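You operate a simulated robot arm through the tools that you are given. There is no shell and no other tool. Be economical: measure what you need, move in short steps, check, and stop when the job is done.

You run a simulated two-armed robot. Do the job below in one go: nothing can be reset, and whatever is moved stays where it is left.

Task
Pick up the jug with one hand, pass it to the other hand and put it on the upper shelf of the steel rack. Set down upright: jug.
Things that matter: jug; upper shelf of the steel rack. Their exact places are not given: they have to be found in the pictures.

It is judged by the outcome, as a careful person would: the job done as asked, and still so three seconds after it is handed in. It fails if anything else is knocked over, pushed out of place, dropped, spilled or broken.

Robot
Two 7-joint arms with three-finger grippers on one trunk, on a base that drives. Base frame: it is fixed to the floor where the robot stands at the start and does not move with it; the origin is under the middle of the robot, x ahead of it, y to its left, z up. Units: cm, degrees, N and s.
The left shoulder is at the start at [3.4, 15.4, 102.8], the right one opposite. With the tool pointing down near the work surface each hand reaches from about 10 to 62 cm from the robot's upright axis, wherever it stands, measured 20 degrees to its own side. Places, roughly: upper shelf of the steel rack [80, -80, 100]. Payload 2.69 kg a hand.
Tool frame (each hand has its own): the origin (TCP) lies between the finger pads and is the grasp point; the fingertips stand 2.9 cm ahead of it; z points along the fingers, y is the line along which they close. The gripper opens to 12 cm. The gripper's body begins 7.8 cm behind the TCP.
Orientation is that of the tool frame in the base frame, as a unit quaternion [w, x, y, z]. With the fingers straight down and closing along the base's y, the tool's x points along the base's -x, its y along +y and its z along -z.

Tools
- The arms move only by the tool jog_arm. It takes "left_series", "right_series" or both (then of equal length, played together; a hand with none holds still); each is one flat list of numbers, 7 for each row, row after row: the shift along the base's x, y, z in units of 20 mm (1.0 is 20 mm), then the turn, a rotation vector about the base's x, y, z in units of 5 degrees (1.0 is 5 degrees), then the gripper command, from -1 (shut) to 1 (fully open), values between in proportion. In form: [x, y, z, rx, ry, rz, grip, x, y, z, rx, ry, rz, grip, ...]. A call has 1 to 20 rows; each row shifts and turns the commanded pose from where the row before left it. A call with a number of a shift or a turn outside -1 to 1 is refused whole. Rows are played at 5 a second. More than 5 cm and 8.6 degrees between two rows, or a gripper value outside its range, and nothing of the call is played. Where a pose cannot be reached the arm comes as near as it can. A force on the tool above 40 N (or 10 N above the force at the start of the call, whichever is more), or a blocked arm, ends the call early, and 0.2 s more pass. The fingers move at their own pace and stop on an object; they squeeze with about 35 N. The grip force told is the motor's: it shows also when the fingers shut on nothing. Time passes only in rows, and 0.2 s behind the last, so rows that do not move let the fingers close. It gives the time, the measured TCP pose, the force on the tool (base axes), the opening and the grip force at its end, in the units of the frame above (readings bear some noise), with the torque about the TCP (base axes, N m) and any sound that the robot's microphone picked up, and new pictures: "views" is both (left out), scene, wrist or none (wrist: the cameras of the hands that moved).
- Cameras (640 x 400 px; columns grow to the right, rows downward): "scene" is now at [13.97, 2.45, 119.47]; the picture's right is [0.27, -0.96, 0.00], its down [-0.36, -0.10, -0.93] and it looks along [0.89, 0.25, -0.37] (base axes); focal length 214 px, centre (320, 200). "left" rides on the left gripper at [6.3, 0, -10.4] in its tool frame; the picture's right is [0.00, 1.00, 0.00], its down [-0.83, 0.00, -0.56] and it looks along [-0.56, 0.00, 0.83] (tool axes); focal length 275 px, centre (320, 200). "right" rides on the right gripper at [6.3, 0, -10.4] in its tool frame; the picture's right is [0.00, 1.00, 0.00], its down [-0.83, 0.00, -0.56] and it looks along [-0.56, 0.00, 0.83] (tool axes); focal length 275 px, centre (320, 200).
- lift_body(by): slides the trunk up (or, below 0, down) by that many cm; the arms and the scene camera ride with it, the base frame stays. It gives what a move gives, with no picture.
- roll_base(legs): drives the robot by 1 to 6 legs, each [ahead, left, turn to the left] in cm, cm and degrees, along the robot's own axes; the way and the turn of a leg run together, so that a leg with both is an arc; at most 150 cm and 180 degrees a leg. The arms and the cameras ride along, it lands a little off, and it stops where it bumps. It gives what a move gives, and a new picture of the scene camera.
- pan_tilt(pan, tilt): turns the head with the scene camera to pan (to the left, within 80 degrees either way) and tilt (down, from -29 to 69), counted from straight ahead of the robot. It gives what a move gives, and a new picture of the scene camera.
- probe_pixels(camera, pixels): for up to 12 pixels [column, row] of the newest picture of that camera ("zoom" is the newest enlarged one), the place [x, y, z] in the base frame of the surface seen there, good to about 0.2 cm. The clock stands still meanwhile.
- inspect(camera, box): a new picture of the part [left, top, right, bottom] of that camera's present view, enlarged. The clock stands still meanwhile.
- hand_in(): hands the job in; it is judged then, once.

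Work in short steps. Measure before you move; look again where a grasp or a placing could have gone wrong, and mend it. You have 80 turns and 260 pictures in all, those below and enlarged ones among them. Open the grippers and draw the arms clear of the work before you hand the job in, unless the task says otherwise; then end with one line.

The tools are called by a JSON object that holds its "fn" and its "kwargs". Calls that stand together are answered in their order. jog_arm: Moves the arms, as the interface text tells. Its arguments: {"type":"object","properties":{"left_series":{"type":"array","items":{"type":"number"}},"right_series":{"type":"array","items":{"type":"number"}},"views":{"type":"string","enum":["both","scene","wrist","none"]}},"required":[]} The other tools are called the same way: lift_body (by) slides the trunk up or down; roll_base (legs) drives the base; pan_tilt (pan, tilt) turns the head that bears the scene camera; probe_pixels (camera, pixels) gives the place of the surface under pixels of a picture; inspect (camera, box) takes an enlarged picture of a part of a camera's view; hand_in () hands the job in.

At the start:

```text
time: 0.0
left_tool_pos: [34.0, 22.15, 114.7]
left_ee_rot: [0.0, 0.0, 1.0, 0.0]
left_force: [0.1, -0.3, 0.4]
left_wrist_torque: [0.01, -0.02, 0.02]
left_opening: 12.01
left_grip_force: 0.1
right_tool_pos: [33.79, -6.74, 107.94]
right_ee_rot: [0.001, 0.0, 1.0, 0.001]
right_force: [0.8, 0.2, -0.1]
right_wrist_torque: [0.02, -0.01, 0.01]
right_opening: 11.99
right_grip_force: 0.1
trunk travel left (down, up): [-39.3, 4.5]
robot x, y, heading: [-0.09, 0.39, 0.2]
head pan, tilt: [15.6, 22.0]
```

scene: 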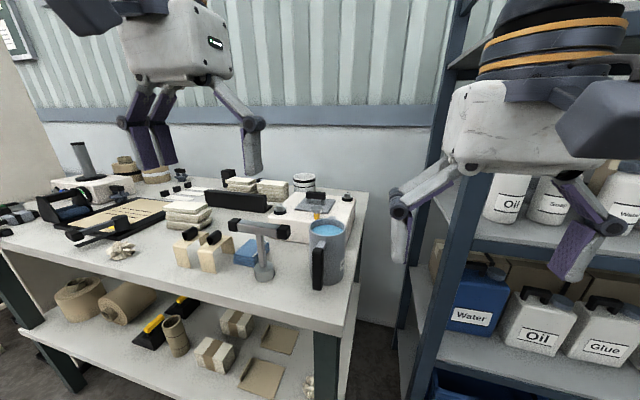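
right: 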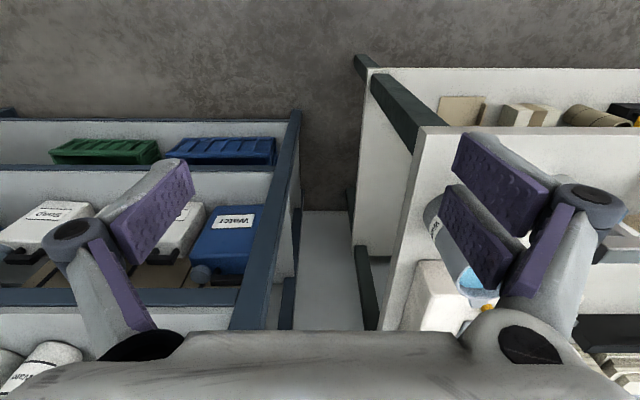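
left: 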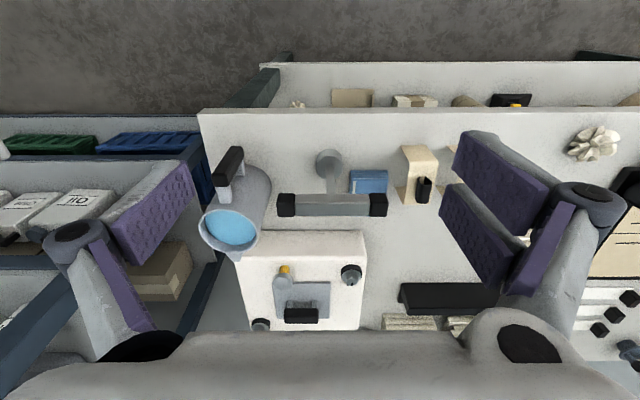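

The jug (grey, with blue liquid and a black handle) is at scene (327,250), near the right table edge; the rack stands to the right. I measure it.

{"fn": "inspect", "kwargs": {"camera": "scene", "box": [220, 160, 380, 300]}}

{"fn": "probe_pixels", "kwargs": {"camera": "scene", "pixels": [[327, 228], [310, 228], [343, 226], [332, 283], [318, 255], [317, 287], [340, 260], [265, 230], [350, 290], [300, 300], [338, 221], [264, 272]]}}

{"fn": "pan_tilt", "kwargs": {"pan": -40, "tilt": 15}}

```text
2.86 times, centred on (300, 230) of scene
```

zoom: 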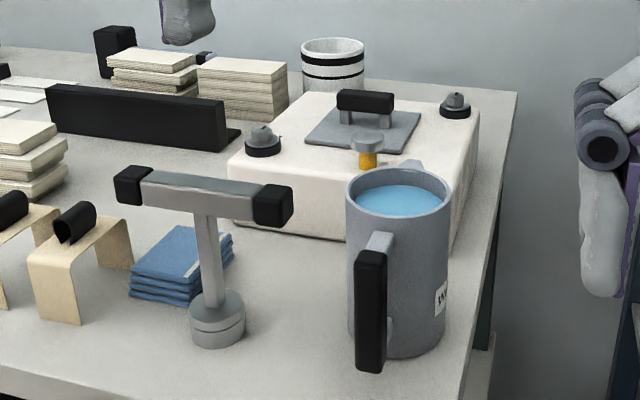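

```text
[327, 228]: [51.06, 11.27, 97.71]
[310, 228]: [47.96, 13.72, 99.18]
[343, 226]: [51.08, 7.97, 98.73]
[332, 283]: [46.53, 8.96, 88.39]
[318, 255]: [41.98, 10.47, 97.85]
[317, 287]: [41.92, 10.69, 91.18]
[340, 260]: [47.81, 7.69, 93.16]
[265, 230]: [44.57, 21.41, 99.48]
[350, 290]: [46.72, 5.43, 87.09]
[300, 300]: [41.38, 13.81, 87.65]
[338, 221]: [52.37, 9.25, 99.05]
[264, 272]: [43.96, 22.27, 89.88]
```

```text
time: 1.2
left_tool_pos: [34.09, 22.18, 114.72]
left_ee_rot: [0.0, 0.0, 1.0, 0.0]
left_force: [0.1, -0.9, 0.1]
left_wrist_torque: [0.01, -0.01, -0.06]
left_opening: 11.99
left_grip_force: 0.0
right_tool_pos: [33.72, -6.71, 108.07]
right_ee_rot: [0.001, 0.0, 1.0, 0.0]
right_force: [0.6, -0.1, -0.6]
right_wrist_torque: [0.02, -0.03, -0.01]
right_opening: 11.99
right_grip_force: 0.1
trunk travel left (down, up): [-39.3, 4.5]
robot x, y, heading: [-0.05, 0.05, -0.2]
head pan, tilt: [-40.0, 15.0]
```

scene: 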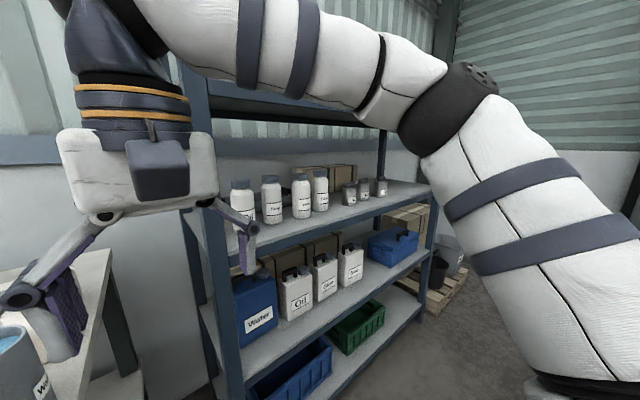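

The jug is about at (49,10.8), rim z≈99, table z≈87, handle toward -x. Now I measure the rack seen in this view.

{"fn": "probe_pixels", "kwargs": {"camera": "scene", "pixels": [[290, 230], [340, 210], [400, 188], [262, 240], [420, 186], [272, 200], [320, 193], [350, 192], [381, 186], [300, 120], [380, 150], [190, 100]]}}

{"fn": "inspect", "kwargs": {"camera": "scene", "box": [180, 80, 440, 300]}}

{"fn": "pan_tilt", "kwargs": {"pan": -45, "tilt": -5}}

```text
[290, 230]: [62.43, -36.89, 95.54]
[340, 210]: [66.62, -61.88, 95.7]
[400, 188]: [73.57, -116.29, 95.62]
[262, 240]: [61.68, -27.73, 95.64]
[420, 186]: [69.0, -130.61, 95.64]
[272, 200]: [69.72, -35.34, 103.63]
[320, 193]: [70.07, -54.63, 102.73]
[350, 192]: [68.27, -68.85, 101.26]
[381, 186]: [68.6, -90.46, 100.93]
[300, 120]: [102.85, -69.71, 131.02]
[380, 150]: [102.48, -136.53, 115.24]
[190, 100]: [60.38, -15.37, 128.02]
```

```text
1.82 times, centred on (310, 190) of scene
```

zoom: 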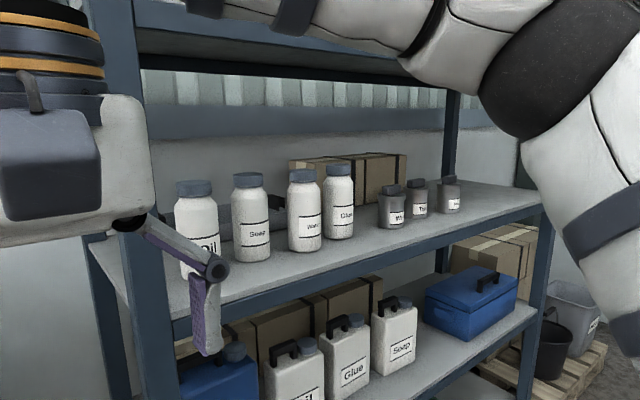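

```text
time: 2.1
left_tool_pos: [34.09, 22.1, 114.63]
left_ee_rot: [0.0, -0.001, 1.0, 0.0]
left_force: [-0.5, 0.2, 0.3]
left_wrist_torque: [0.01, 0.01, 0.0]
left_opening: 11.98
left_grip_force: 0.1
right_tool_pos: [33.72, -6.77, 107.97]
right_ee_rot: [0.002, 0.0, 1.0, 0.0]
right_force: [0.2, 0.0, 0.2]
right_wrist_torque: [-0.01, 0.0, 0.02]
right_opening: 12.01
right_grip_force: 0.0
trunk travel left (down, up): [-39.3, 4.5]
robot x, y, heading: [-0.02, 0.05, -0.0]
head pan, tilt: [-45.0, -5.0]
```

scene: 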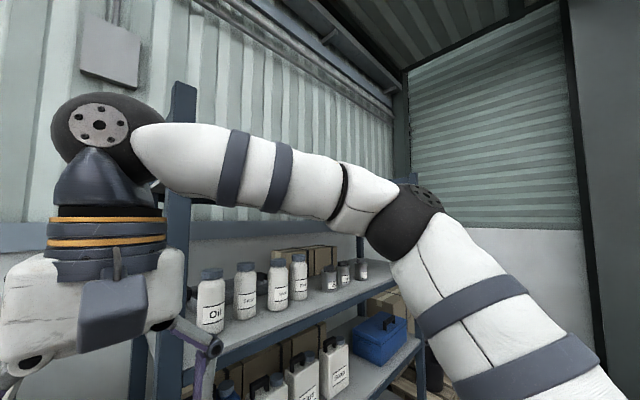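

Upper shelf surface is z≈95.6 with a board above at ~131; free space is right of the small cans (y < -97). First I bring the left hand over the jug and move the right aside, watching from the head.

{"fn": "jog_arm", "kwargs": {"left_series": [0.94, -0.706, 0, 0, 0, 0, 1, 0.94, -0.706, 0, 0, 0, 0, 1, 0.94, -0.706, 0, 0, 0, 0, 1, 0.94, -0.706, 0, 0, 0, 0, 1, 0.94, -0.706, 0, 0, 0, 0, 1, 0.94, -0.706, 0, 0, 0, 0, 1, 0.94, -0.706, 0, 0, 0, 0, 1, 0.94, -0.706, 0, 0, 0, 0, 1], "right_series": [0, -0.5, 0, 0, 0, 0, 1, 0, -0.5, 0, 0, 0, 0, 1, 0, -0.5, 0, 0, 0, 0, 1, 0, -0.5, 0, 0, 0, 0, 1, 0, -0.5, 0, 0, 0, 0, 1, 0, -0.5, 0, 0, 0, 0, 1, 0, -0.5, 0, 0, 0, 0, 1, 0, -0.5, 0, 0, 0, 0, 1], "views": "none"}}

{"fn": "pan_tilt", "kwargs": {"pan": 10, "tilt": 25}}

{"fn": "inspect", "kwargs": {"camera": "left", "box": [0, 0, 640, 400]}}

```text
time: 3.9
left_tool_pos: [46.8, 12.26, 113.05]
left_ee_rot: [0.001, 0.0, 1.0, 0.0]
left_force: [-0.1, -0.4, -0.2]
left_wrist_torque: [-0.01, -0.01, -0.01]
left_opening: 12.02
left_grip_force: 0.1
left hand out of reach, approached as far as the arm can: row 7, 8
right_tool_pos: [33.62, -14.75, 108.05]
right_ee_rot: [0.002, 0.0, 1.0, 0.0]
right_force: [0.3, -0.1, 0.2]
right_wrist_torque: [-0.01, -0.02, 0.0]
right_opening: 12.01
right_grip_force: 0.1
trunk travel left (down, up): [-39.3, 4.5]
robot x, y, heading: [0.4, 0.03, 0.2]
head pan, tilt: [-45.0, -5.0]
```

```text
time: 5.1
left_tool_pos: [46.74, 12.27, 113.04]
left_ee_rot: [0.0, -0.001, 1.0, 0.0]
left_force: [-0.5, 0.2, -0.3]
left_wrist_torque: [0.03, 0.01, -0.02]
left_opening: 12.0
left_grip_force: 0.1
right_tool_pos: [33.59, -14.79, 107.97]
right_ee_rot: [0.001, 0.0, 1.0, -0.001]
right_force: [-0.4, 0.9, 0.5]
right_wrist_torque: [0.02, 0.01, -0.02]
right_opening: 12.0
right_grip_force: 0.1
trunk travel left (down, up): [-39.3, 4.5]
robot x, y, heading: [-0.35, -0.44, 0.1]
head pan, tilt: [10.0, 25.0]
```

scene: 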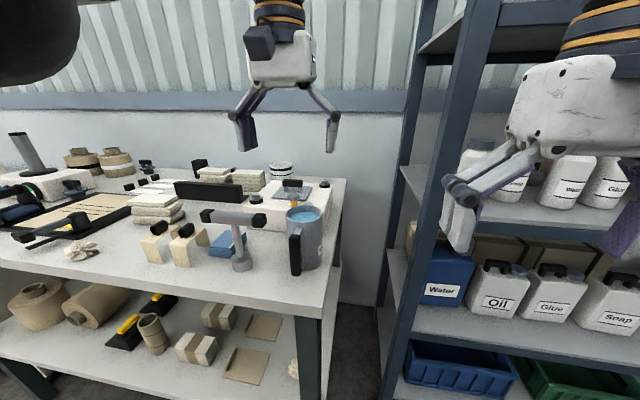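

```text
1.00 times, centred on (320, 200) of left (not enlarged: the box is as wide or as high as the picture)
```

zoom: 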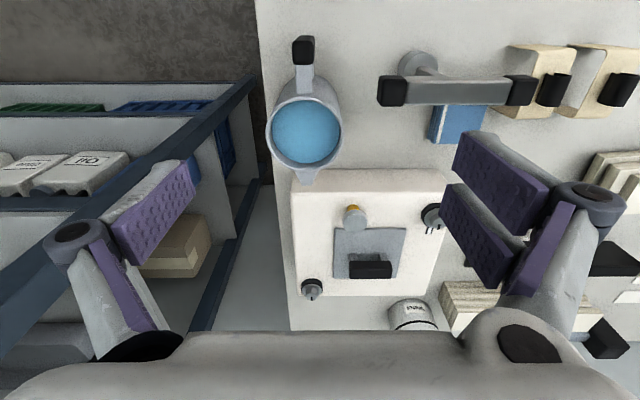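

From above, the rim centre is at (306,132) with the handle pointing to -x. Measuring rim sides from this camera.

{"fn": "probe_pixels", "kwargs": {"camera": "left", "pixels": [[269, 130], [342, 130], [306, 97], [305, 166], [306, 130], [302, 45], [308, 180], [393, 90], [268, 138], [343, 138]]}}

{"fn": "inspect", "kwargs": {"camera": "left", "box": [220, 20, 400, 200]}}

```text
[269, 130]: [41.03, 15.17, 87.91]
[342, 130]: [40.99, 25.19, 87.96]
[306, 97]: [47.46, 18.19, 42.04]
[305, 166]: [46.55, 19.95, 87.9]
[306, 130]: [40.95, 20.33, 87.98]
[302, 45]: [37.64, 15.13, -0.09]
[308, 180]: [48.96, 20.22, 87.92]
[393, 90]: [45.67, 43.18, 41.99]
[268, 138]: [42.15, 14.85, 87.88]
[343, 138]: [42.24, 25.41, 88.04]
```

```text
2.22 times, centred on (310, 110) of left
```

zoom: 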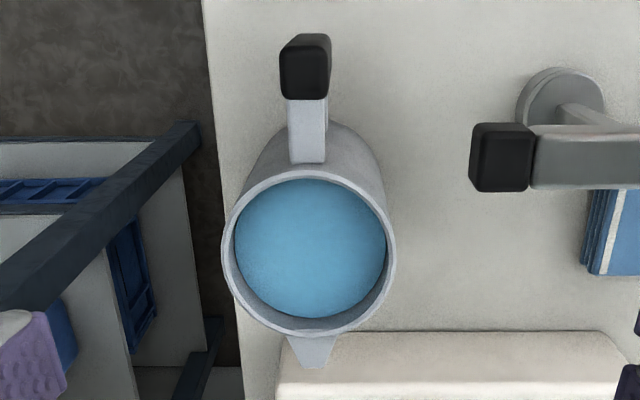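

The probe used an older left picture; I probe the fresh zoom instead.

{"fn": "probe_pixels", "kwargs": {"camera": "zoom", "pixels": [[227, 252], [391, 248], [308, 175], [318, 328], [306, 50], [306, 130], [312, 362], [310, 250], [503, 155], [476, 155], [540, 345], [250, 190]]}}

```text
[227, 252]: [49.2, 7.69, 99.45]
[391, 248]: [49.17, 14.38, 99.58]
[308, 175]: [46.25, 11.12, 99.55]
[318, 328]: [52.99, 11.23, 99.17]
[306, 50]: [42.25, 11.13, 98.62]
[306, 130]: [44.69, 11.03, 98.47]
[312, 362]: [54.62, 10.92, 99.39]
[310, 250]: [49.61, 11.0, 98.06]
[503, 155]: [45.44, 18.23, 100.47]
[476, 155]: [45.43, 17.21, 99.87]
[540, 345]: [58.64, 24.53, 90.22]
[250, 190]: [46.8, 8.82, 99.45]
```

Jug rim: centre (49.5, 11.05), diameter ~7 cm, liquid only 1.4 cm below the rim, so gentle motion. I lower the trunk to gain reach.

{"fn": "lift_body", "kwargs": {"by": -8}}

{"fn": "jog_arm", "kwargs": {"left_series": [0, 0, 0, 0, 0, 0, 0.7], "views": "none"}}

```text
time: 6.3
left_tool_pos: [46.69, 12.35, 105.26]
left_ee_rot: [0.002, 0.0, 1.0, 0.0]
left_force: [-0.6, 0.7, -0.3]
left_wrist_torque: [-0.02, -0.02, 0.0]
left_opening: 12.01
left_grip_force: 0.1
right_tool_pos: [33.55, -14.88, 100.1]
right_ee_rot: [0.002, 0.001, 1.0, 0.0]
right_force: [-1.3, 0.4, 0.5]
right_wrist_torque: [0.02, 0.01, -0.03]
right_opening: 12.01
right_grip_force: 0.1
trunk travel left (down, up): [-31.3, 12.5]
robot x, y, heading: [0.01, -0.27, 0.1]
head pan, tilt: [10.0, 25.0]
```

```text
time: 6.7
left_tool_pos: [46.85, 12.27, 105.21]
left_ee_rot: [0.0, -0.001, 1.0, 0.001]
left_force: [-0.3, 0.2, 0.1]
left_wrist_torque: [0.01, 0.01, -0.04]
left_opening: 10.21
left_grip_force: 0.0
right_tool_pos: [33.66, -14.85, 100.02]
right_ee_rot: [0.001, 0.0, 1.0, -0.001]
right_force: [-0.3, -0.5, 0.2]
right_wrist_torque: [-0.02, 0.04, -0.04]
right_opening: 12.0
right_grip_force: 0.1
trunk travel left (down, up): [-31.3, 12.5]
robot x, y, heading: [-0.12, -0.12, -0.2]
head pan, tilt: [10.0, 25.0]
```

Left hand is at (46.8,12.3,105.2); shifting +2.7, -1.25 to be centred over the jug, tips still above the rim.

{"fn": "jog_arm", "kwargs": {"left_series": [0.45, -0.2, 0, 0, 0, 0, 0.7, 0.45, -0.2, 0, 0, 0, 0, 0.7, 0.45, -0.21, 0, 0, 0, 0, 0.7, 0, 0, 0, 0, 0, 0, 0.7]}}

```text
time: 7.7
left_tool_pos: [49.39, 11.1, 105.35]
left_ee_rot: [0.0, 0.0, 1.0, 0.001]
left_force: [-0.1, 0.4, 0.3]
left_wrist_torque: [-0.01, -0.01, 0.02]
left_opening: 10.19
left_grip_force: 0.0
right_tool_pos: [33.75, -14.74, 100.02]
right_ee_rot: [0.001, 0.0, 1.0, 0.0]
right_force: [-0.4, -0.1, -0.2]
right_wrist_torque: [0.04, -0.02, 0.02]
right_opening: 12.03
right_grip_force: 0.1
trunk travel left (down, up): [-31.3, 12.5]
robot x, y, heading: [-0.3, 0.32, 0.2]
head pan, tilt: [10.0, 25.0]
```

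scene: 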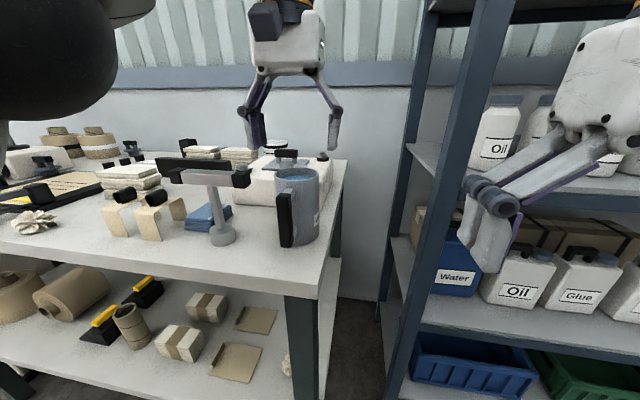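
left: 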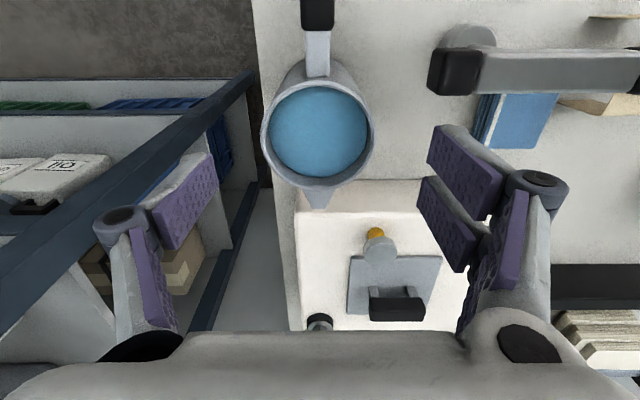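

Aligned over the jug, fingers clear of the T-stand in x. Descending 8.6 cm slowly.

{"fn": "jog_arm", "kwargs": {"left_series": [0, 0, -0.7, 0, 0, 0, 0.7, 0, 0, -0.7, 0, 0, 0, 0.7, 0, 0, -0.7, 0, 0, 0, 0.7, 0, 0, -0.7, 0, 0, 0, 0.7, 0, 0, -0.7, 0, 0, 0, 0.7, 0, 0, -0.8, 0, 0, 0, 0.7, 0, 0, 0, 0, 0, 0, 0.7]}}

```text
time: 9.3
left_tool_pos: [49.45, 11.01, 96.62]
left_ee_rot: [0.0, 0.0, 1.0, 0.0]
left_force: [-0.2, -0.7, -0.5]
left_wrist_torque: [-0.02, -0.04, 0.03]
left_opening: 10.21
left_grip_force: 0.1
right_tool_pos: [33.56, -14.79, 100.16]
right_ee_rot: [0.001, 0.0, 1.0, 0.0]
right_force: [0.9, 0.2, 0.1]
right_wrist_torque: [-0.01, 0.03, -0.03]
right_opening: 12.02
right_grip_force: 0.0
trunk travel left (down, up): [-31.3, 12.5]
robot x, y, heading: [-0.14, 0.03, 0.2]
head pan, tilt: [10.0, 25.0]
```

scene: 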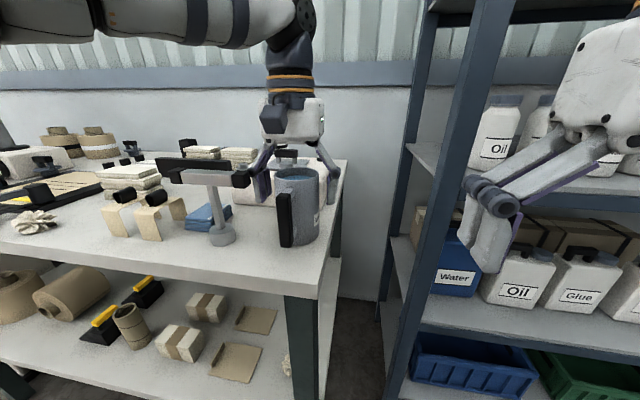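
left: 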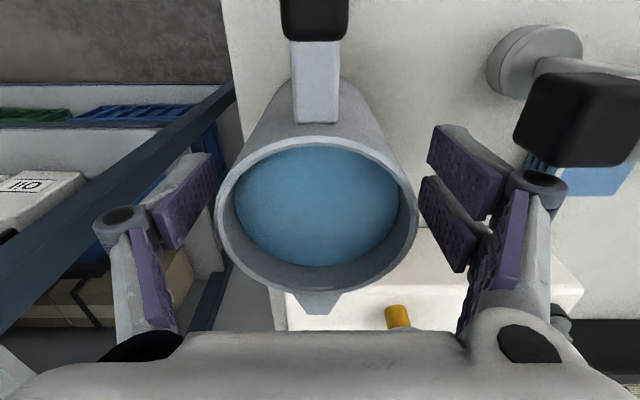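

Fingers straddle the body evenly. Closing gradually.

{"fn": "jog_arm", "kwargs": {"left_series": [0, 0, 0, 0, 0, 0, 0.4, 0, 0, 0, 0, 0, 0, 0.25, 0, 0, 0, 0, 0, 0, 0.1, 0, 0, 0, 0, 0, 0, -1, 0, 0, 0, 0, 0, 0, -1]}}

```text
time: 10.5
left_tool_pos: [49.47, 10.93, 96.5]
left_ee_rot: [0.0, 0.0, 1.0, 0.0]
left_force: [0.9, -1.7, 2.0]
left_wrist_torque: [-0.23, -0.01, 0.08]
left_opening: 6.98
left_grip_force: 35.1
right_tool_pos: [33.61, -14.78, 100.05]
right_ee_rot: [0.001, 0.0, 1.0, 0.0]
right_force: [-0.2, -0.4, -0.4]
right_wrist_torque: [-0.03, -0.02, 0.01]
right_opening: 11.99
right_grip_force: 0.1
trunk travel left (down, up): [-31.3, 12.5]
robot x, y, heading: [-0.15, -0.39, -0.2]
head pan, tilt: [10.0, 25.0]
```

scene: 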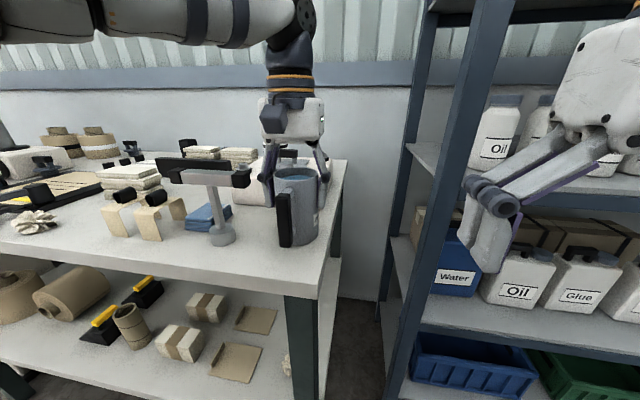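
left: 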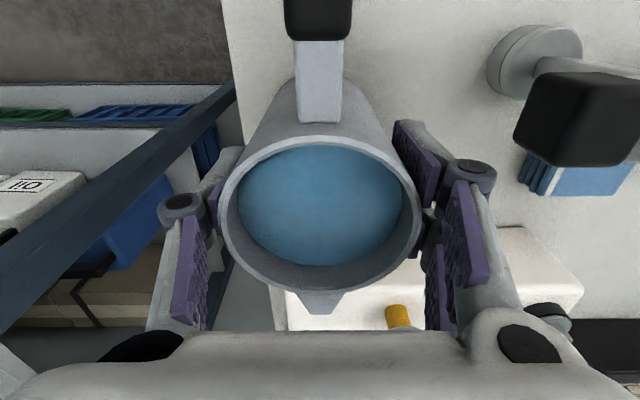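

Gripped at 35 N, opening 6.98. Lifting gently.

{"fn": "jog_arm", "kwargs": {"left_series": [0, 0, 0.1, 0, 0, 0, -1, 0, 0, 0.2, 0, 0, 0, -1, 0, 0, 0.3, 0, 0, 0, -1, 0, 0, 0.4, 0, 0, 0, -1, 0, 0, 0.4, 0, 0, 0, -1, 0, 0, 0.4, 0, 0, 0, -1, 0, 0, 0.3, 0, 0, 0, -1, 0, 0, 0.2, 0, 0, 0, -1, 0, 0, 0.1, 0, 0, 0, -1]}}

```text
time: 12.5
left_tool_pos: [49.6, 11.12, 101.59]
left_ee_rot: [0.0, 0.0, 1.0, 0.0]
left_force: [0.1, 0.3, -4.6]
left_wrist_torque: [-0.01, -0.07, 0.0]
left_opening: 6.97
left_grip_force: 34.9
right_tool_pos: [33.64, -14.69, 100.02]
right_ee_rot: [0.002, 0.0, 1.0, -0.001]
right_force: [0.2, -1.0, 0.2]
right_wrist_torque: [0.0, -0.03, 0.01]
right_opening: 12.0
right_grip_force: 0.0
trunk travel left (down, up): [-31.3, 12.5]
robot x, y, heading: [-0.03, -0.28, 0.1]
head pan, tilt: [10.0, 25.0]
```

scene: 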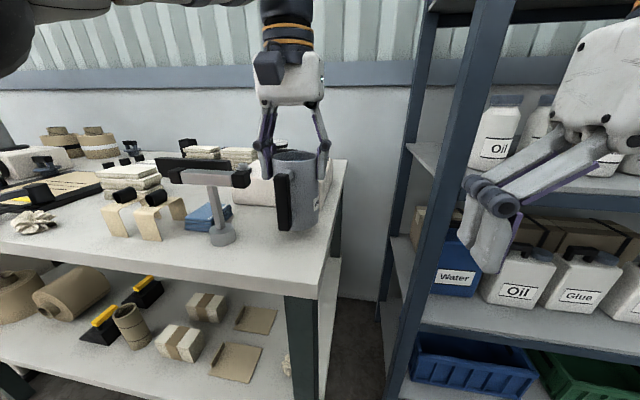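
left: 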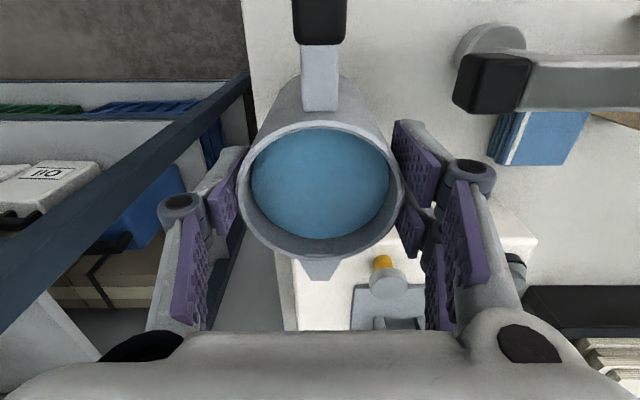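

Jug (≈0.47 kg) is lifted upright. I carry it back off the table to about (37,8,104.6) while turning it -85° about the vertical so the handle ends at +y, away from the right hand.

{"fn": "jog_arm", "kwargs": {"left_series": [-0.1, -0.05, 0.05, 0, 0, 0, -1, -0.2, -0.08, 0.08, 0, 0, 0, -1, -0.3, -0.08, 0.08, 0, 0, -0.5, -1, -0.35, -0.08, 0.08, 0, 0, -1, -1, -0.35, -0.08, 0.08, 0, 0, -1, -1, -0.35, -0.08, 0.08, 0, 0, -1, -1, -0.35, -0.08, 0.08, 0, 0, -1, -1, -0.35, -0.08, 0.08, 0, 0, -1, -1, -0.35, -0.08, 0.08, 0, 0, -1, -1, -0.35, -0.08, 0.08, 0, 0, -1, -1, -0.35, -0.08, 0.08, 0, 0, -1, -1, -0.35, -0.08, 0.08, 0, 0, -1, -1, -0.35, -0.08, 0.08, 0, 0, -1, -1, -0.35, -0.08, 0.08, 0, 0, -1, -1, -0.35, -0.08, 0.08, 0, 0, -1, -1, -0.35, -0.08, 0.08, 0, 0, -1, -1, -0.35, -0.08, 0.08, 0, 0, -1, -1, -0.3, -0.08, 0.08, 0, 0, -1, -1, -0.2, -0.05, 0.05, 0, 0, -1, -1, -0.1, -0.05, 0.05, 0, 0, -0.5, -1]}}

```text
time: 16.7
left_tool_pos: [37.25, 8.16, 104.53]
left_ee_rot: [0.0, 0.676, 0.737, 0.0]
left_force: [0.3, 1.2, -3.7]
left_wrist_torque: [-0.04, -0.02, 0.0]
left_opening: 7.02
left_grip_force: 35.1
right_tool_pos: [33.59, -14.82, 100.03]
right_ee_rot: [0.001, -0.001, 1.0, 0.0]
right_force: [-0.7, 1.2, 0.5]
right_wrist_torque: [0.01, 0.0, -0.01]
right_opening: 12.0
right_grip_force: 0.0
trunk travel left (down, up): [-31.3, 12.5]
robot x, y, heading: [-0.01, -0.2, -0.1]
head pan, tilt: [10.0, 25.0]
```

scene: 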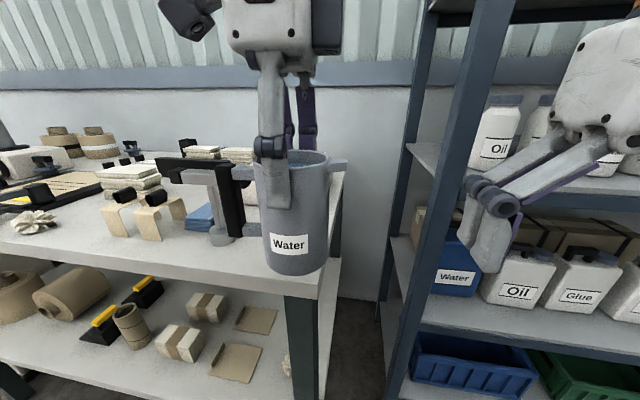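
left: 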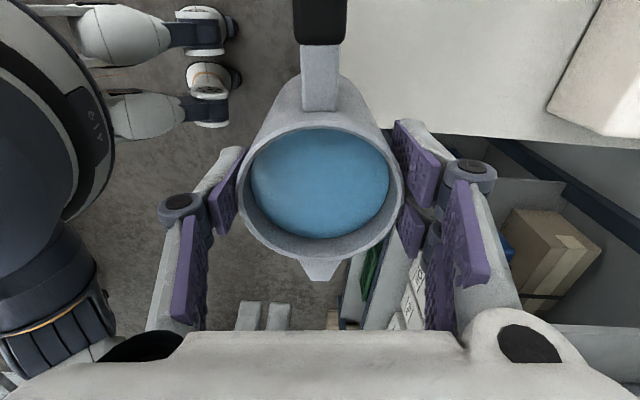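

Jug is upright at (37.2,8.2), base ≈z 95.8, handle at +y, left tips ≈5.8 cm above its base. The right hand will come from -y, fingers 30° below horizontal, gripping low; first I tilt and turn it in place.

{"fn": "jog_arm", "kwargs": {"right_series": [0.15, 0, 0, 0, -1, 0, 1, 0.15, 0, 0, 0, -1, 0, 1, 0.15, 0, 0, 0, -1, 0, 1, 0.15, 0, 0, 0, -1, 0, 1, 0.15, 0, 0, 0, -1, 0, 1, 0.15, 0, 0, 0, -1, 0, 1, 0.15, 0, 0, 0, -1, 0, 1, 0.15, 0, 0, 0, -1, 0, 1, 0.15, 0, 0, 0, -1, 0, 1, 0.15, 0, 0, 0, -1, 0, 1, 0.15, 0, 0, 0, -1, 0, 1, 0.15, 0, 0, 0, -1, 0, 1, 0, 0, 0, 0, 0, 1, 1, 0, 0, 0, 0, 0, 1, 1, 0, 0, 0, 0, 0, 1, 1, 0, 0, 0, 0, 0, 1, 1], "views": "scene"}}

```text
time: 20.1
left_tool_pos: [37.32, 8.12, 104.39]
left_ee_rot: [0.0, 0.675, 0.737, 0.0]
left_force: [0.7, 0.9, -3.7]
left_wrist_torque: [-0.05, 0.04, 0.02]
left_opening: 6.99
left_grip_force: 35.0
right_tool_pos: [37.94, -14.4, 100.89]
right_ee_rot: [0.493, -0.151, 0.853, 0.087]
right_force: [0.1, -0.3, 0.5]
right_wrist_torque: [-0.02, 0.0, 0.0]
right_opening: 11.99
right_grip_force: 0.1
right hand out of reach, approached as far as the arm can: row 12, 13
trunk travel left (down, up): [-31.3, 12.5]
robot x, y, heading: [0.02, -0.01, -0.2]
head pan, tilt: [10.0, 25.0]
```

scene: 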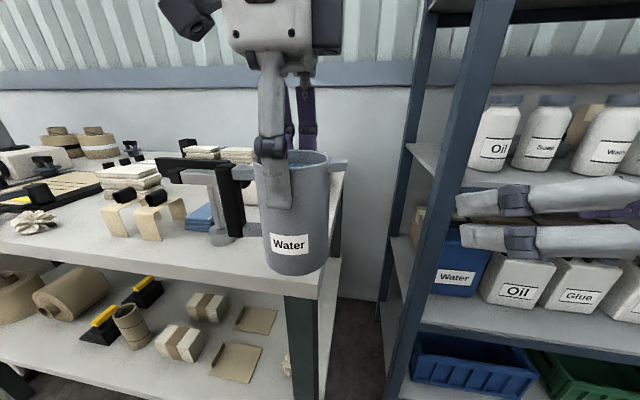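

Orientation is as intended so far (tilt 30°, azimuth 20°). Continuing the turn to azimuth ~95°.

{"fn": "jog_arm", "kwargs": {"right_series": [0, 0, 0, 0, 0, 1, 1, 0, 0, 0, 0, 0, 1, 1, 0, 0, 0, 0, 0, 1, 1, 0, 0, 0, 0, 0, 1, 1, 0, 0, 0, 0, 0, 1, 1, 0, 0, 0, 0, 0, 1, 1, 0, 0, 0, 0, 0, 1, 1, 0, 0, 0, 0, 0, 1, 1, 0, 0, 0, 0, 0, 1, 1, 0, 0, 0, 0, 0, 1, 1, 0, 0, 0, 0, 0, 1, 1, 0, 0, 0, 0, 0, 1, 1, 0, 0, 0, 0, 0, 1, 1, 0, 0, 0, 0, 0, 1, 1, 0, 0, 0, 0, 0, 0.8, 1]}}

```text
time: 23.3
left_tool_pos: [37.25, 8.15, 104.4]
left_ee_rot: [0.0, 0.676, 0.737, 0.0]
left_force: [0.9, 0.8, -4.4]
left_wrist_torque: [-0.07, 0.02, 0.0]
left_opening: 6.99
left_grip_force: 34.8
right_tool_pos: [27.69, 0.24, 104.05]
right_ee_rot: [-0.342, 0.632, -0.592, -0.365]
right_force: [0.1, 0.4, -0.7]
right_wrist_torque: [0.0, -0.02, -0.02]
right_opening: 12.0
right_grip_force: 0.0
right hand out of reach, approached as far as the arm can: row 8, 9, 10, 11, 12, 13, 14, 15
trunk travel left (down, up): [-31.3, 12.5]
robot x, y, heading: [0.25, 0.22, 0.1]
head pan, tilt: [10.0, 25.0]
```

scene: 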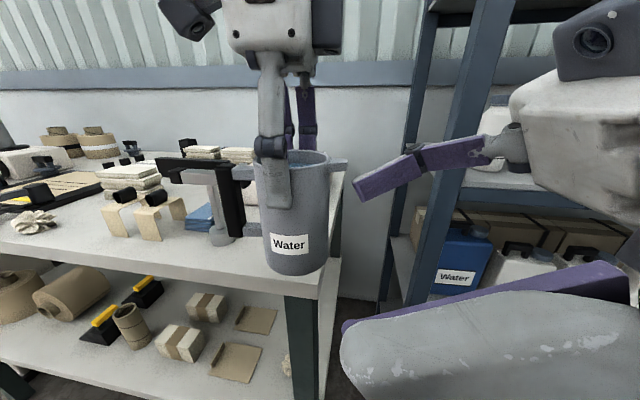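
right: 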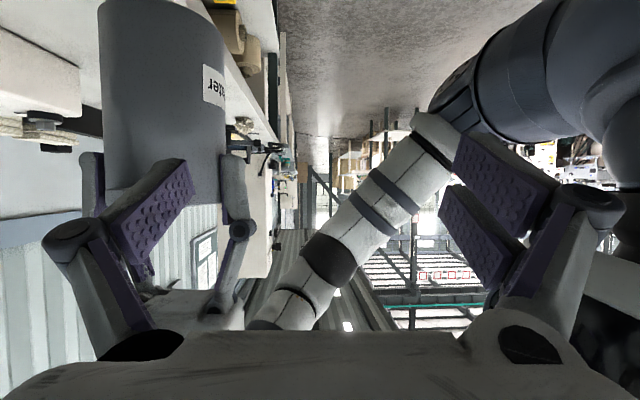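

Right orientation is right (azimuth 94°) but the arm drifted to (27.7,0.2,104). I try backing it -y by 4 cm, then down and across in x toward the pre-grasp, checking reachability.

{"fn": "jog_arm", "kwargs": {"right_series": [0, -0.5, 0, 0, 0, 0, 1, 0, -0.5, 0, 0, 0, 0, 1, 0, -0.5, 0, 0, 0, 0, 1, 0, -0.5, 0, 0, 0, 0, 1, 0.5, 0, -0.25, 0, 0, 0, 1, 0.5, 0, -0.25, 0, 0, 0, 1, 0.5, 0, -0.25, 0, 0, 0, 1, 0.5, 0, -0.25, 0, 0, 0, 1]}}

```text
time: 25.1
left_tool_pos: [37.45, 8.05, 104.6]
left_ee_rot: [0.0, 0.676, 0.737, -0.001]
left_force: [0.1, -0.2, -4.3]
left_wrist_torque: [-0.04, -0.02, 0.0]
left_opening: 7.02
left_grip_force: 34.7
right_tool_pos: [27.83, 0.36, 102.62]
right_ee_rot: [-0.34, 0.633, -0.591, -0.365]
right_force: [0.3, 0.3, 0.1]
right_wrist_torque: [-0.02, 0.02, -0.01]
right_opening: 11.98
right_grip_force: 0.1
right hand out of reach, approached as far as the arm can: row 1, 2, 3, 4, 5, 6, 7, 8
trunk travel left (down, up): [-31.3, 12.5]
robot x, y, heading: [-0.02, -0.19, -0.1]
head pan, tilt: [10.0, 25.0]
```

scene: 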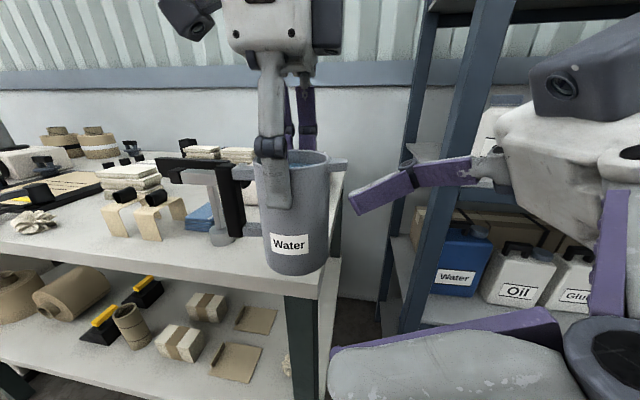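
right: 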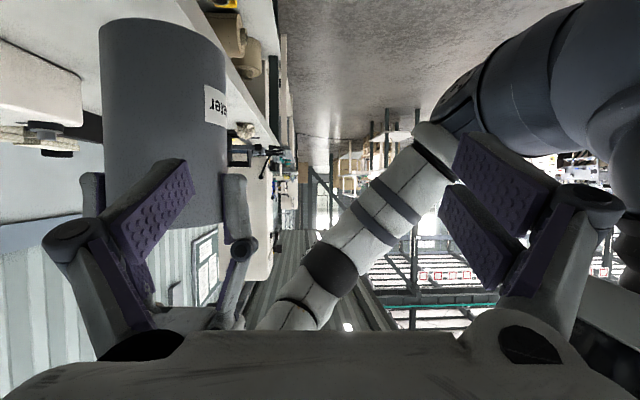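

Wrist limits stop azimuth 94° there; ~55° was reachable. I back the right hand to azimuth ~54° and away, and turn the left (jug) 40° further so the handle faces azimuth ~55°.

{"fn": "jog_arm", "kwargs": {"left_series": [0, 0, 0, 0, 0, 0, -1, 0, 0, 0, 0, 0, 0, -1, 0, 0, 0, 0, 0, -0.5, -1, 0, 0, 0, 0, 0, -1, -1, 0, 0, 0, 0, 0, -1, -1, 0, 0, 0, 0, 0, -1, -1, 0, 0, 0, 0, 0, -1, -1, 0, 0, 0, 0, 0, -1, -1, 0, 0, 0, 0, 0, -1, -1, 0, 0, 0, 0, 0, -1, -1, 0, 0, 0, 0, 0, -0.5, -1], "right_series": [0, -0.5, 0, 0, 0, -1, 1, 0, -0.8, 0, 0, 0, -1, 1, 0, -0.8, 0, 0, 0, -1, 1, 0.3, -0.8, 0, 0, 0, -1, 1, 0.5, -0.8, -0.2, 0, 0, -1, 1, 0.5, -0.8, -0.2, 0, 0, -1, 1, 0.5, -0.8, -0.2, 0, 0, -1, 1, 0.5, -0.8, -0.2, 0, 0, -1, 1, 0.5, 0, -0.2, 0, 0, 0, 1, 0.5, 0, -0.2, 0, 0, 0, 1, 0.5, 0, -0.2, 0, 0, 0, 1]}}

```text
time: 27.5
left_tool_pos: [37.36, 8.04, 104.44]
left_ee_rot: [-0.001, 0.887, 0.462, 0.0]
left_force: [-0.6, 0.9, -3.6]
left_wrist_torque: [-0.02, 0.02, -0.02]
left_opening: 6.98
left_grip_force: 34.7
right_tool_pos: [35.39, -11.76, 99.82]
right_ee_rot: [0.447, -0.393, 0.771, 0.227]
right_force: [0.3, 0.2, -0.5]
right_wrist_torque: [-0.01, -0.02, -0.01]
right_opening: 12.0
right_grip_force: 0.0
trunk travel left (down, up): [-31.3, 12.5]
robot x, y, heading: [-0.45, -0.25, -0.1]
head pan, tilt: [10.0, 25.0]
```

scene: 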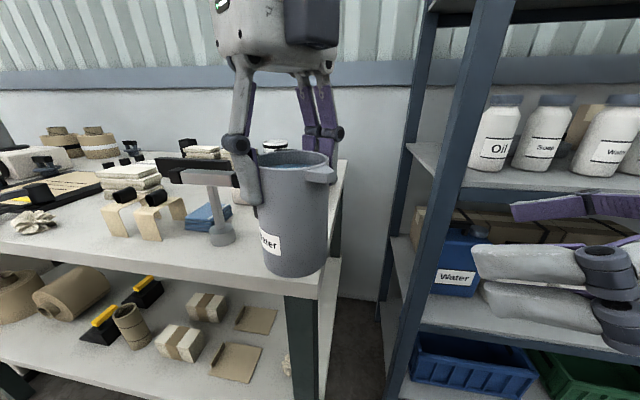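
right: 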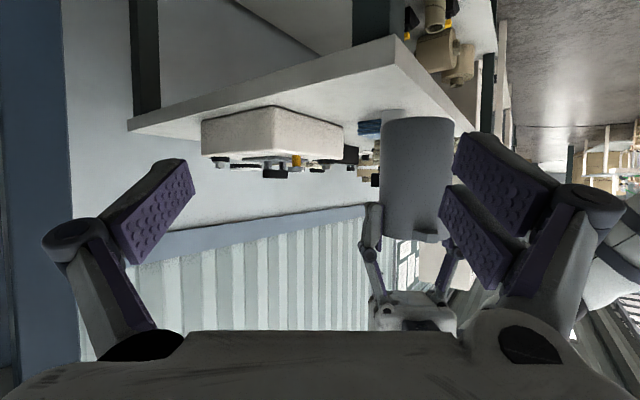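
left: 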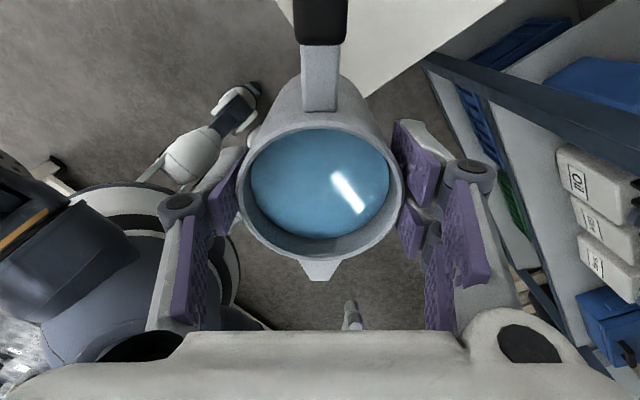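

Both orientations now match (handle azimuth 55°, right hand 54°). I shift the jug (+5,-5) and the right hand (-2.5,+1.8,-0.6) so they line up along the approach direction, ~16 cm apart.

{"fn": "jog_arm", "kwargs": {"left_series": [0.1, -0.1, 0, 0, 0, 0, -1, 0.2, -0.2, 0, 0, 0, 0, -1, 0.3, -0.3, 0, 0, 0, 0, -1, 0.35, -0.35, 0, 0, 0, 0, -1, 0.35, -0.35, 0, 0, 0, 0, -1, 0.35, -0.35, 0, 0, 0, 0, -1, 0.35, -0.35, 0, 0, 0, 0, -1, 0.25, -0.25, 0, 0, 0, 0, -1, 0.15, -0.15, 0, 0, 0, 0, -1, 0.1, -0.1, 0, 0, 0, 0, -1], "right_series": [-0.2, 0.15, -0.05, 0, 0, 0, 1, -0.2, 0.15, -0.05, 0, 0, 0, 1, -0.2, 0.15, -0.05, 0, 0, 0, 1, -0.2, 0.15, -0.05, 0, 0, 0, 1, -0.2, 0.15, -0.05, 0, 0, 0, 1, -0.2, 0.15, -0.03, 0, 0, 0, 1, 0, 0, 0, 0, 0, 0, 1, 0, 0, 0, 0, 0, 0, 1, 0, 0, 0, 0, 0, 0, 1, 0, 0, 0, 0, 0, 0, 1]}}

```text
time: 29.7
left_tool_pos: [42.34, 3.17, 104.44]
left_ee_rot: [0.0, 0.887, 0.461, 0.0]
left_force: [-0.2, -1.5, -3.6]
left_wrist_torque: [-0.07, 0.06, -0.04]
left_opening: 6.97
left_grip_force: 35.0
right_tool_pos: [32.9, -9.95, 99.31]
right_ee_rot: [0.446, -0.393, 0.771, 0.227]
right_force: [0.3, -0.5, 0.6]
right_wrist_torque: [0.01, 0.03, 0.01]
right_opening: 12.0
right_grip_force: 0.1
trunk travel left (down, up): [-31.3, 12.5]
robot x, y, heading: [-0.02, 0.29, 0.4]
head pan, tilt: [10.0, 25.0]
```

scene: 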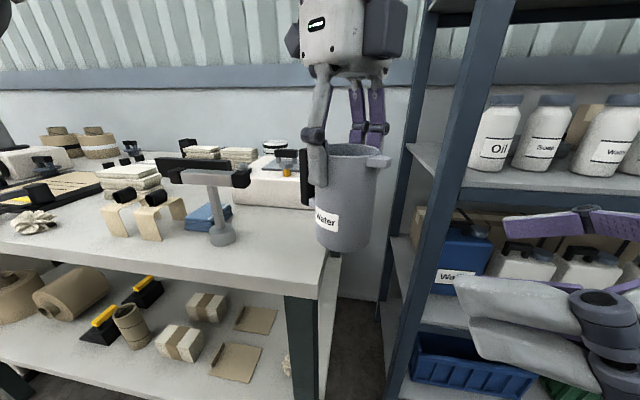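
right: 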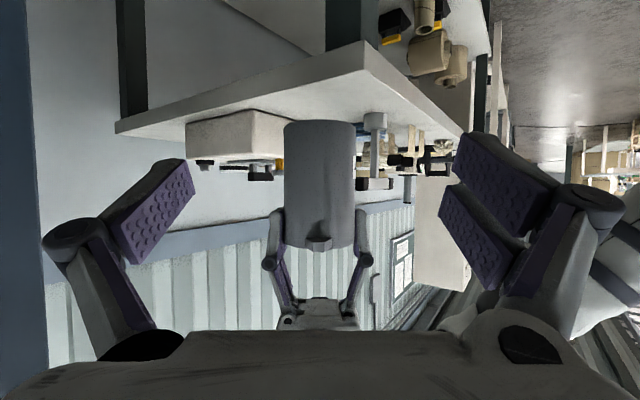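
left: 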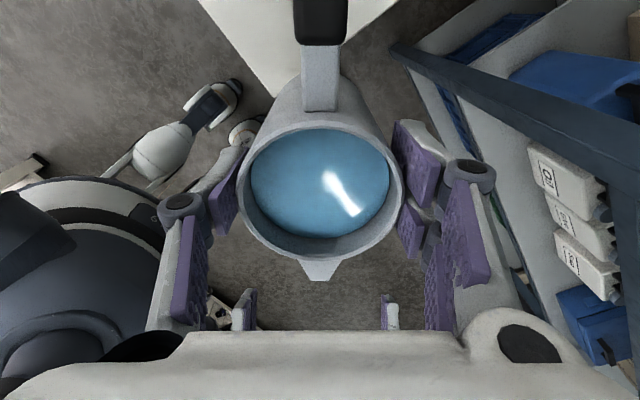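

The jug is centred in the right camera (column 320, upside down). I probe its bottom and sides to confirm the height before closing in.

{"fn": "probe_pixels", "kwargs": {"camera": "right", "pixels": [[320, 127], [320, 145], [320, 180], [345, 240], [288, 180], [352, 180], [300, 242], [277, 217], [362, 215]]}}

```text
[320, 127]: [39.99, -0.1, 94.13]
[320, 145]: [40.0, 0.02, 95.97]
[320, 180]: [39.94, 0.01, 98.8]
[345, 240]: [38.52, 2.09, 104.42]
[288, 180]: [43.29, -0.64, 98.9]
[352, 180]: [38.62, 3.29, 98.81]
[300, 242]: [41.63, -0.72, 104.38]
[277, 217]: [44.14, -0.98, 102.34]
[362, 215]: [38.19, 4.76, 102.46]
```

The jug slid ~2 cm in the left grip during lift-off but has been stable since: bottom ≈93.9, rim ≈105.5. Right grip goes at z≈98.5, below the left tips (101.5). Approaching along azimuth 54°.

{"fn": "jog_arm", "kwargs": {"right_series": [0.46, 0.64, -0.04, 0, 0, 0, 1, 0.46, 0.64, -0.04, 0, 0, 0, 1, 0.46, 0.64, -0.04, 0, 0, 0, 1, 0.46, 0.64, -0.04, 0, 0, 0, 1, 0.46, 0.64, -0.04, 0, 0, 0, 1, 0.46, 0.64, -0.04, 0, 0, 0, 1, 0.46, 0.64, -0.04, 0, 0, 0, 1, 0, 0, 0, 0, 0, 0, 1]}}

```text
time: 31.5
left_tool_pos: [42.31, 3.13, 104.38]
left_ee_rot: [-0.001, 0.887, 0.462, 0.0]
left_force: [0.0, -0.2, -3.7]
left_wrist_torque: [-0.07, 0.02, -0.02]
left_opening: 6.99
left_grip_force: 35.0
right_tool_pos: [39.43, -1.06, 98.77]
right_ee_rot: [0.447, -0.393, 0.771, 0.228]
right_force: [-0.5, -0.3, 0.3]
right_wrist_torque: [-0.02, 0.01, 0.01]
right_opening: 12.0
right_grip_force: 0.1
trunk travel left (down, up): [-31.3, 12.5]
robot x, y, heading: [0.07, 0.06, -0.1]
head pan, tilt: [10.0, 25.0]
```

scene: 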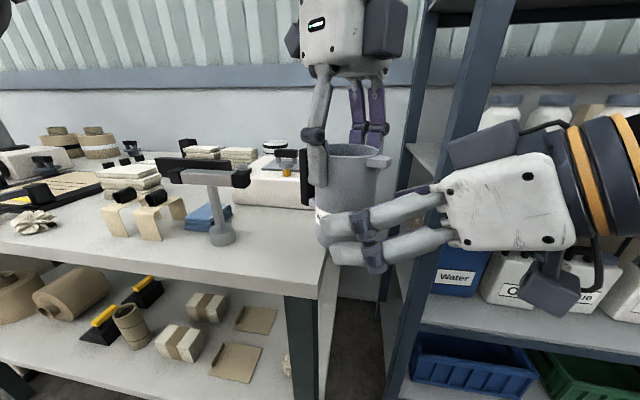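
right: 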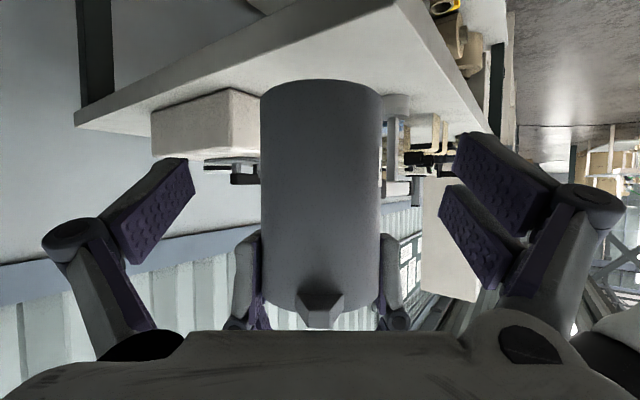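

Centred and clear. Advancing the last ~4.8 cm.

{"fn": "jog_arm", "kwargs": {"right_series": [0.34, 0.49, -0.03, 0, 0, 0, 1, 0.34, 0.49, -0.03, 0, 0, 0, 1, 0.34, 0.49, -0.03, 0, 0, 0, 1, 0.34, 0.49, -0.03, 0, 0, 0, 1, 0, 0, 0, 0, 0, 0, 1]}}

{"fn": "inspect", "kwargs": {"camera": "scene", "box": [240, 100, 480, 300]}}

```text
time: 32.7
left_tool_pos: [42.36, 3.1, 104.39]
left_ee_rot: [0.0, 0.887, 0.461, -0.001]
left_force: [-0.1, 0.0, -4.0]
left_wrist_torque: [-0.06, 0.02, -0.01]
left_opening: 6.99
left_grip_force: 35.2
right_tool_pos: [42.24, 3.09, 98.49]
right_ee_rot: [0.446, -0.393, 0.771, 0.227]
right_force: [0.1, 0.4, 0.7]
right_wrist_torque: [-0.04, -0.02, -0.01]
right_opening: 12.01
right_grip_force: 0.1
trunk travel left (down, up): [-31.3, 12.5]
robot x, y, heading: [-0.4, -0.24, 0.1]
head pan, tilt: [10.0, 25.0]
```

scene: 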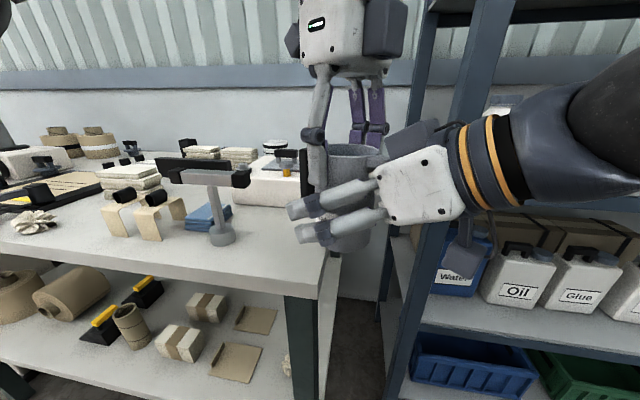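
right: 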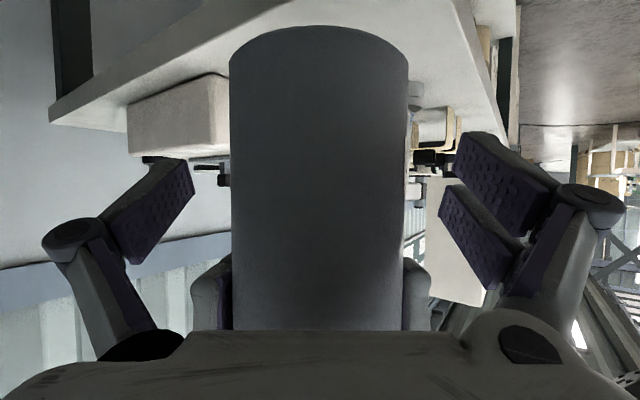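

```text
2.00 times, centred on (360, 200) of scene
```

zoom: 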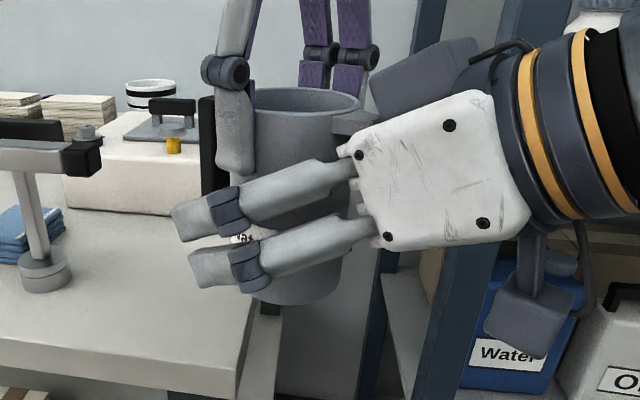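

The right hand's near side has two fingers; I check that the upper one clears the left fingertip before closing.

{"fn": "probe_pixels", "kwargs": {"camera": "zoom", "pixels": [[235, 168], [222, 165], [245, 180], [190, 207], [220, 195], [270, 180], [310, 165], [200, 225], [205, 258], [262, 285], [290, 298], [280, 240]]}}

```text
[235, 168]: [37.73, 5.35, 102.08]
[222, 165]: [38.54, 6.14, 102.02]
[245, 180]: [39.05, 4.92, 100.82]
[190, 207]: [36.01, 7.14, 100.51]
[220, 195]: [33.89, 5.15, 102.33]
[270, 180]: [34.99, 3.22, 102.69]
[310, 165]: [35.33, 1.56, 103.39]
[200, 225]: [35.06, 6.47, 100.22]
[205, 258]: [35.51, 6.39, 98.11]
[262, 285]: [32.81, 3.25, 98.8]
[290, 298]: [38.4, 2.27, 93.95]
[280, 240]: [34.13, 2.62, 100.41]
```

Left tip is at ~101.4 and the right upper finger's top ~100.6 — tight. There is room beneath, so I lower the right hand 1 cm, then close gradually.

{"fn": "jog_arm", "kwargs": {"right_series": [0, 0, -0.25, 0, 0, 0, 1, 0, 0, -0.25, 0, 0, 0, 1, 0, 0, 0, 0, 0, 0, 0.6, 0, 0, 0, 0, 0, 0, 0.4, 0, 0, 0, 0, 0, 0, 0.25, 0, 0, 0, 0, 0, 0, 0.2]}}

{"fn": "inspect", "kwargs": {"camera": "scene", "box": [240, 100, 480, 300]}}

```text
time: 34.1
left_tool_pos: [42.35, 3.18, 104.44]
left_ee_rot: [0.0, 0.887, 0.462, 0.0]
left_force: [-0.5, 1.4, -3.8]
left_wrist_torque: [-0.03, 0.01, 0.02]
left_opening: 6.99
left_grip_force: 34.7
right_tool_pos: [42.22, 3.08, 97.47]
right_ee_rot: [0.446, -0.393, 0.771, 0.227]
right_force: [-1.0, -0.3, -0.3]
right_wrist_torque: [-0.01, 0.01, -0.01]
right_opening: 7.21
right_grip_force: 0.1
trunk travel left (down, up): [-31.3, 12.5]
robot x, y, heading: [-0.35, 0.09, -0.2]
head pan, tilt: [10.0, 25.0]
```

scene: 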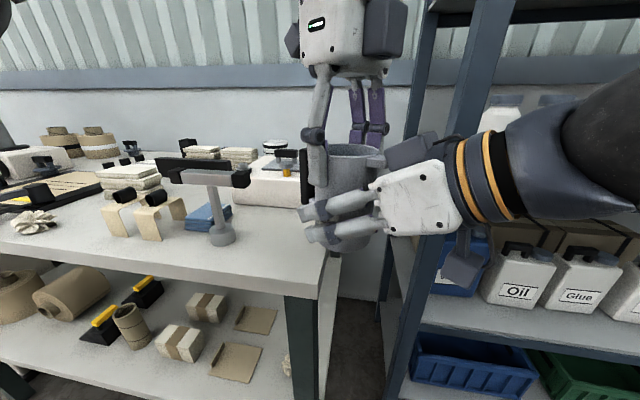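
right: 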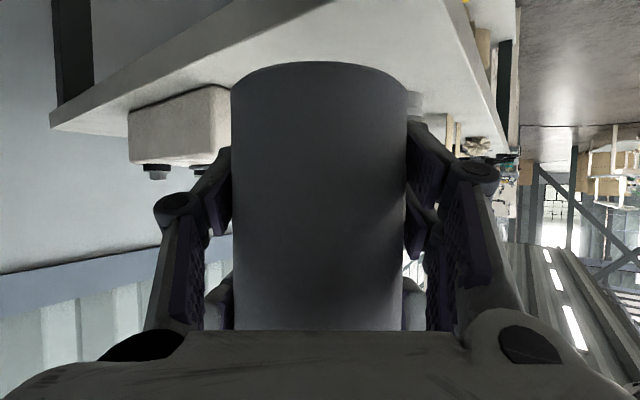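

```text
2.00 times, centred on (360, 200) of scene
```

zoom: 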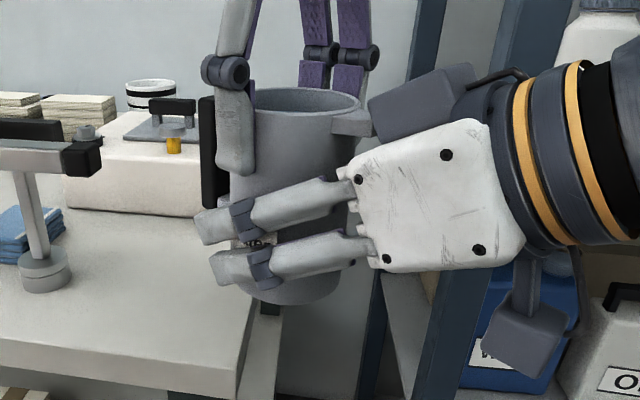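

Both sides nearly touching, clear of the left tip. Squeezing fully with the right.

{"fn": "jog_arm", "kwargs": {"right_series": [0, 0, 0, 0, 0, 0, 0.1, 0, 0, 0, 0, 0, 0, -1, 0, 0, 0, 0, 0, 0, -1, 0, 0, 0, 0, 0, 0, -1], "views": "none"}}

```text
time: 35.1
left_tool_pos: [42.49, 3.07, 104.51]
left_ee_rot: [-0.001, 0.887, 0.463, 0.0]
left_force: [-1.9, 4.2, -5.7]
left_wrist_torque: [0.16, -0.08, -0.07]
left_opening: 7.01
left_grip_force: 35.5
right_tool_pos: [42.2, 3.13, 97.52]
right_ee_rot: [0.446, -0.393, 0.771, 0.227]
right_force: [1.6, -4.0, 1.5]
right_wrist_torque: [0.06, 0.27, 0.09]
right_opening: 6.92
right_grip_force: 35.2
trunk travel left (down, up): [-31.3, 12.5]
robot x, y, heading: [-0.28, -0.0, 0.0]
head pan, tilt: [10.0, 25.0]
```

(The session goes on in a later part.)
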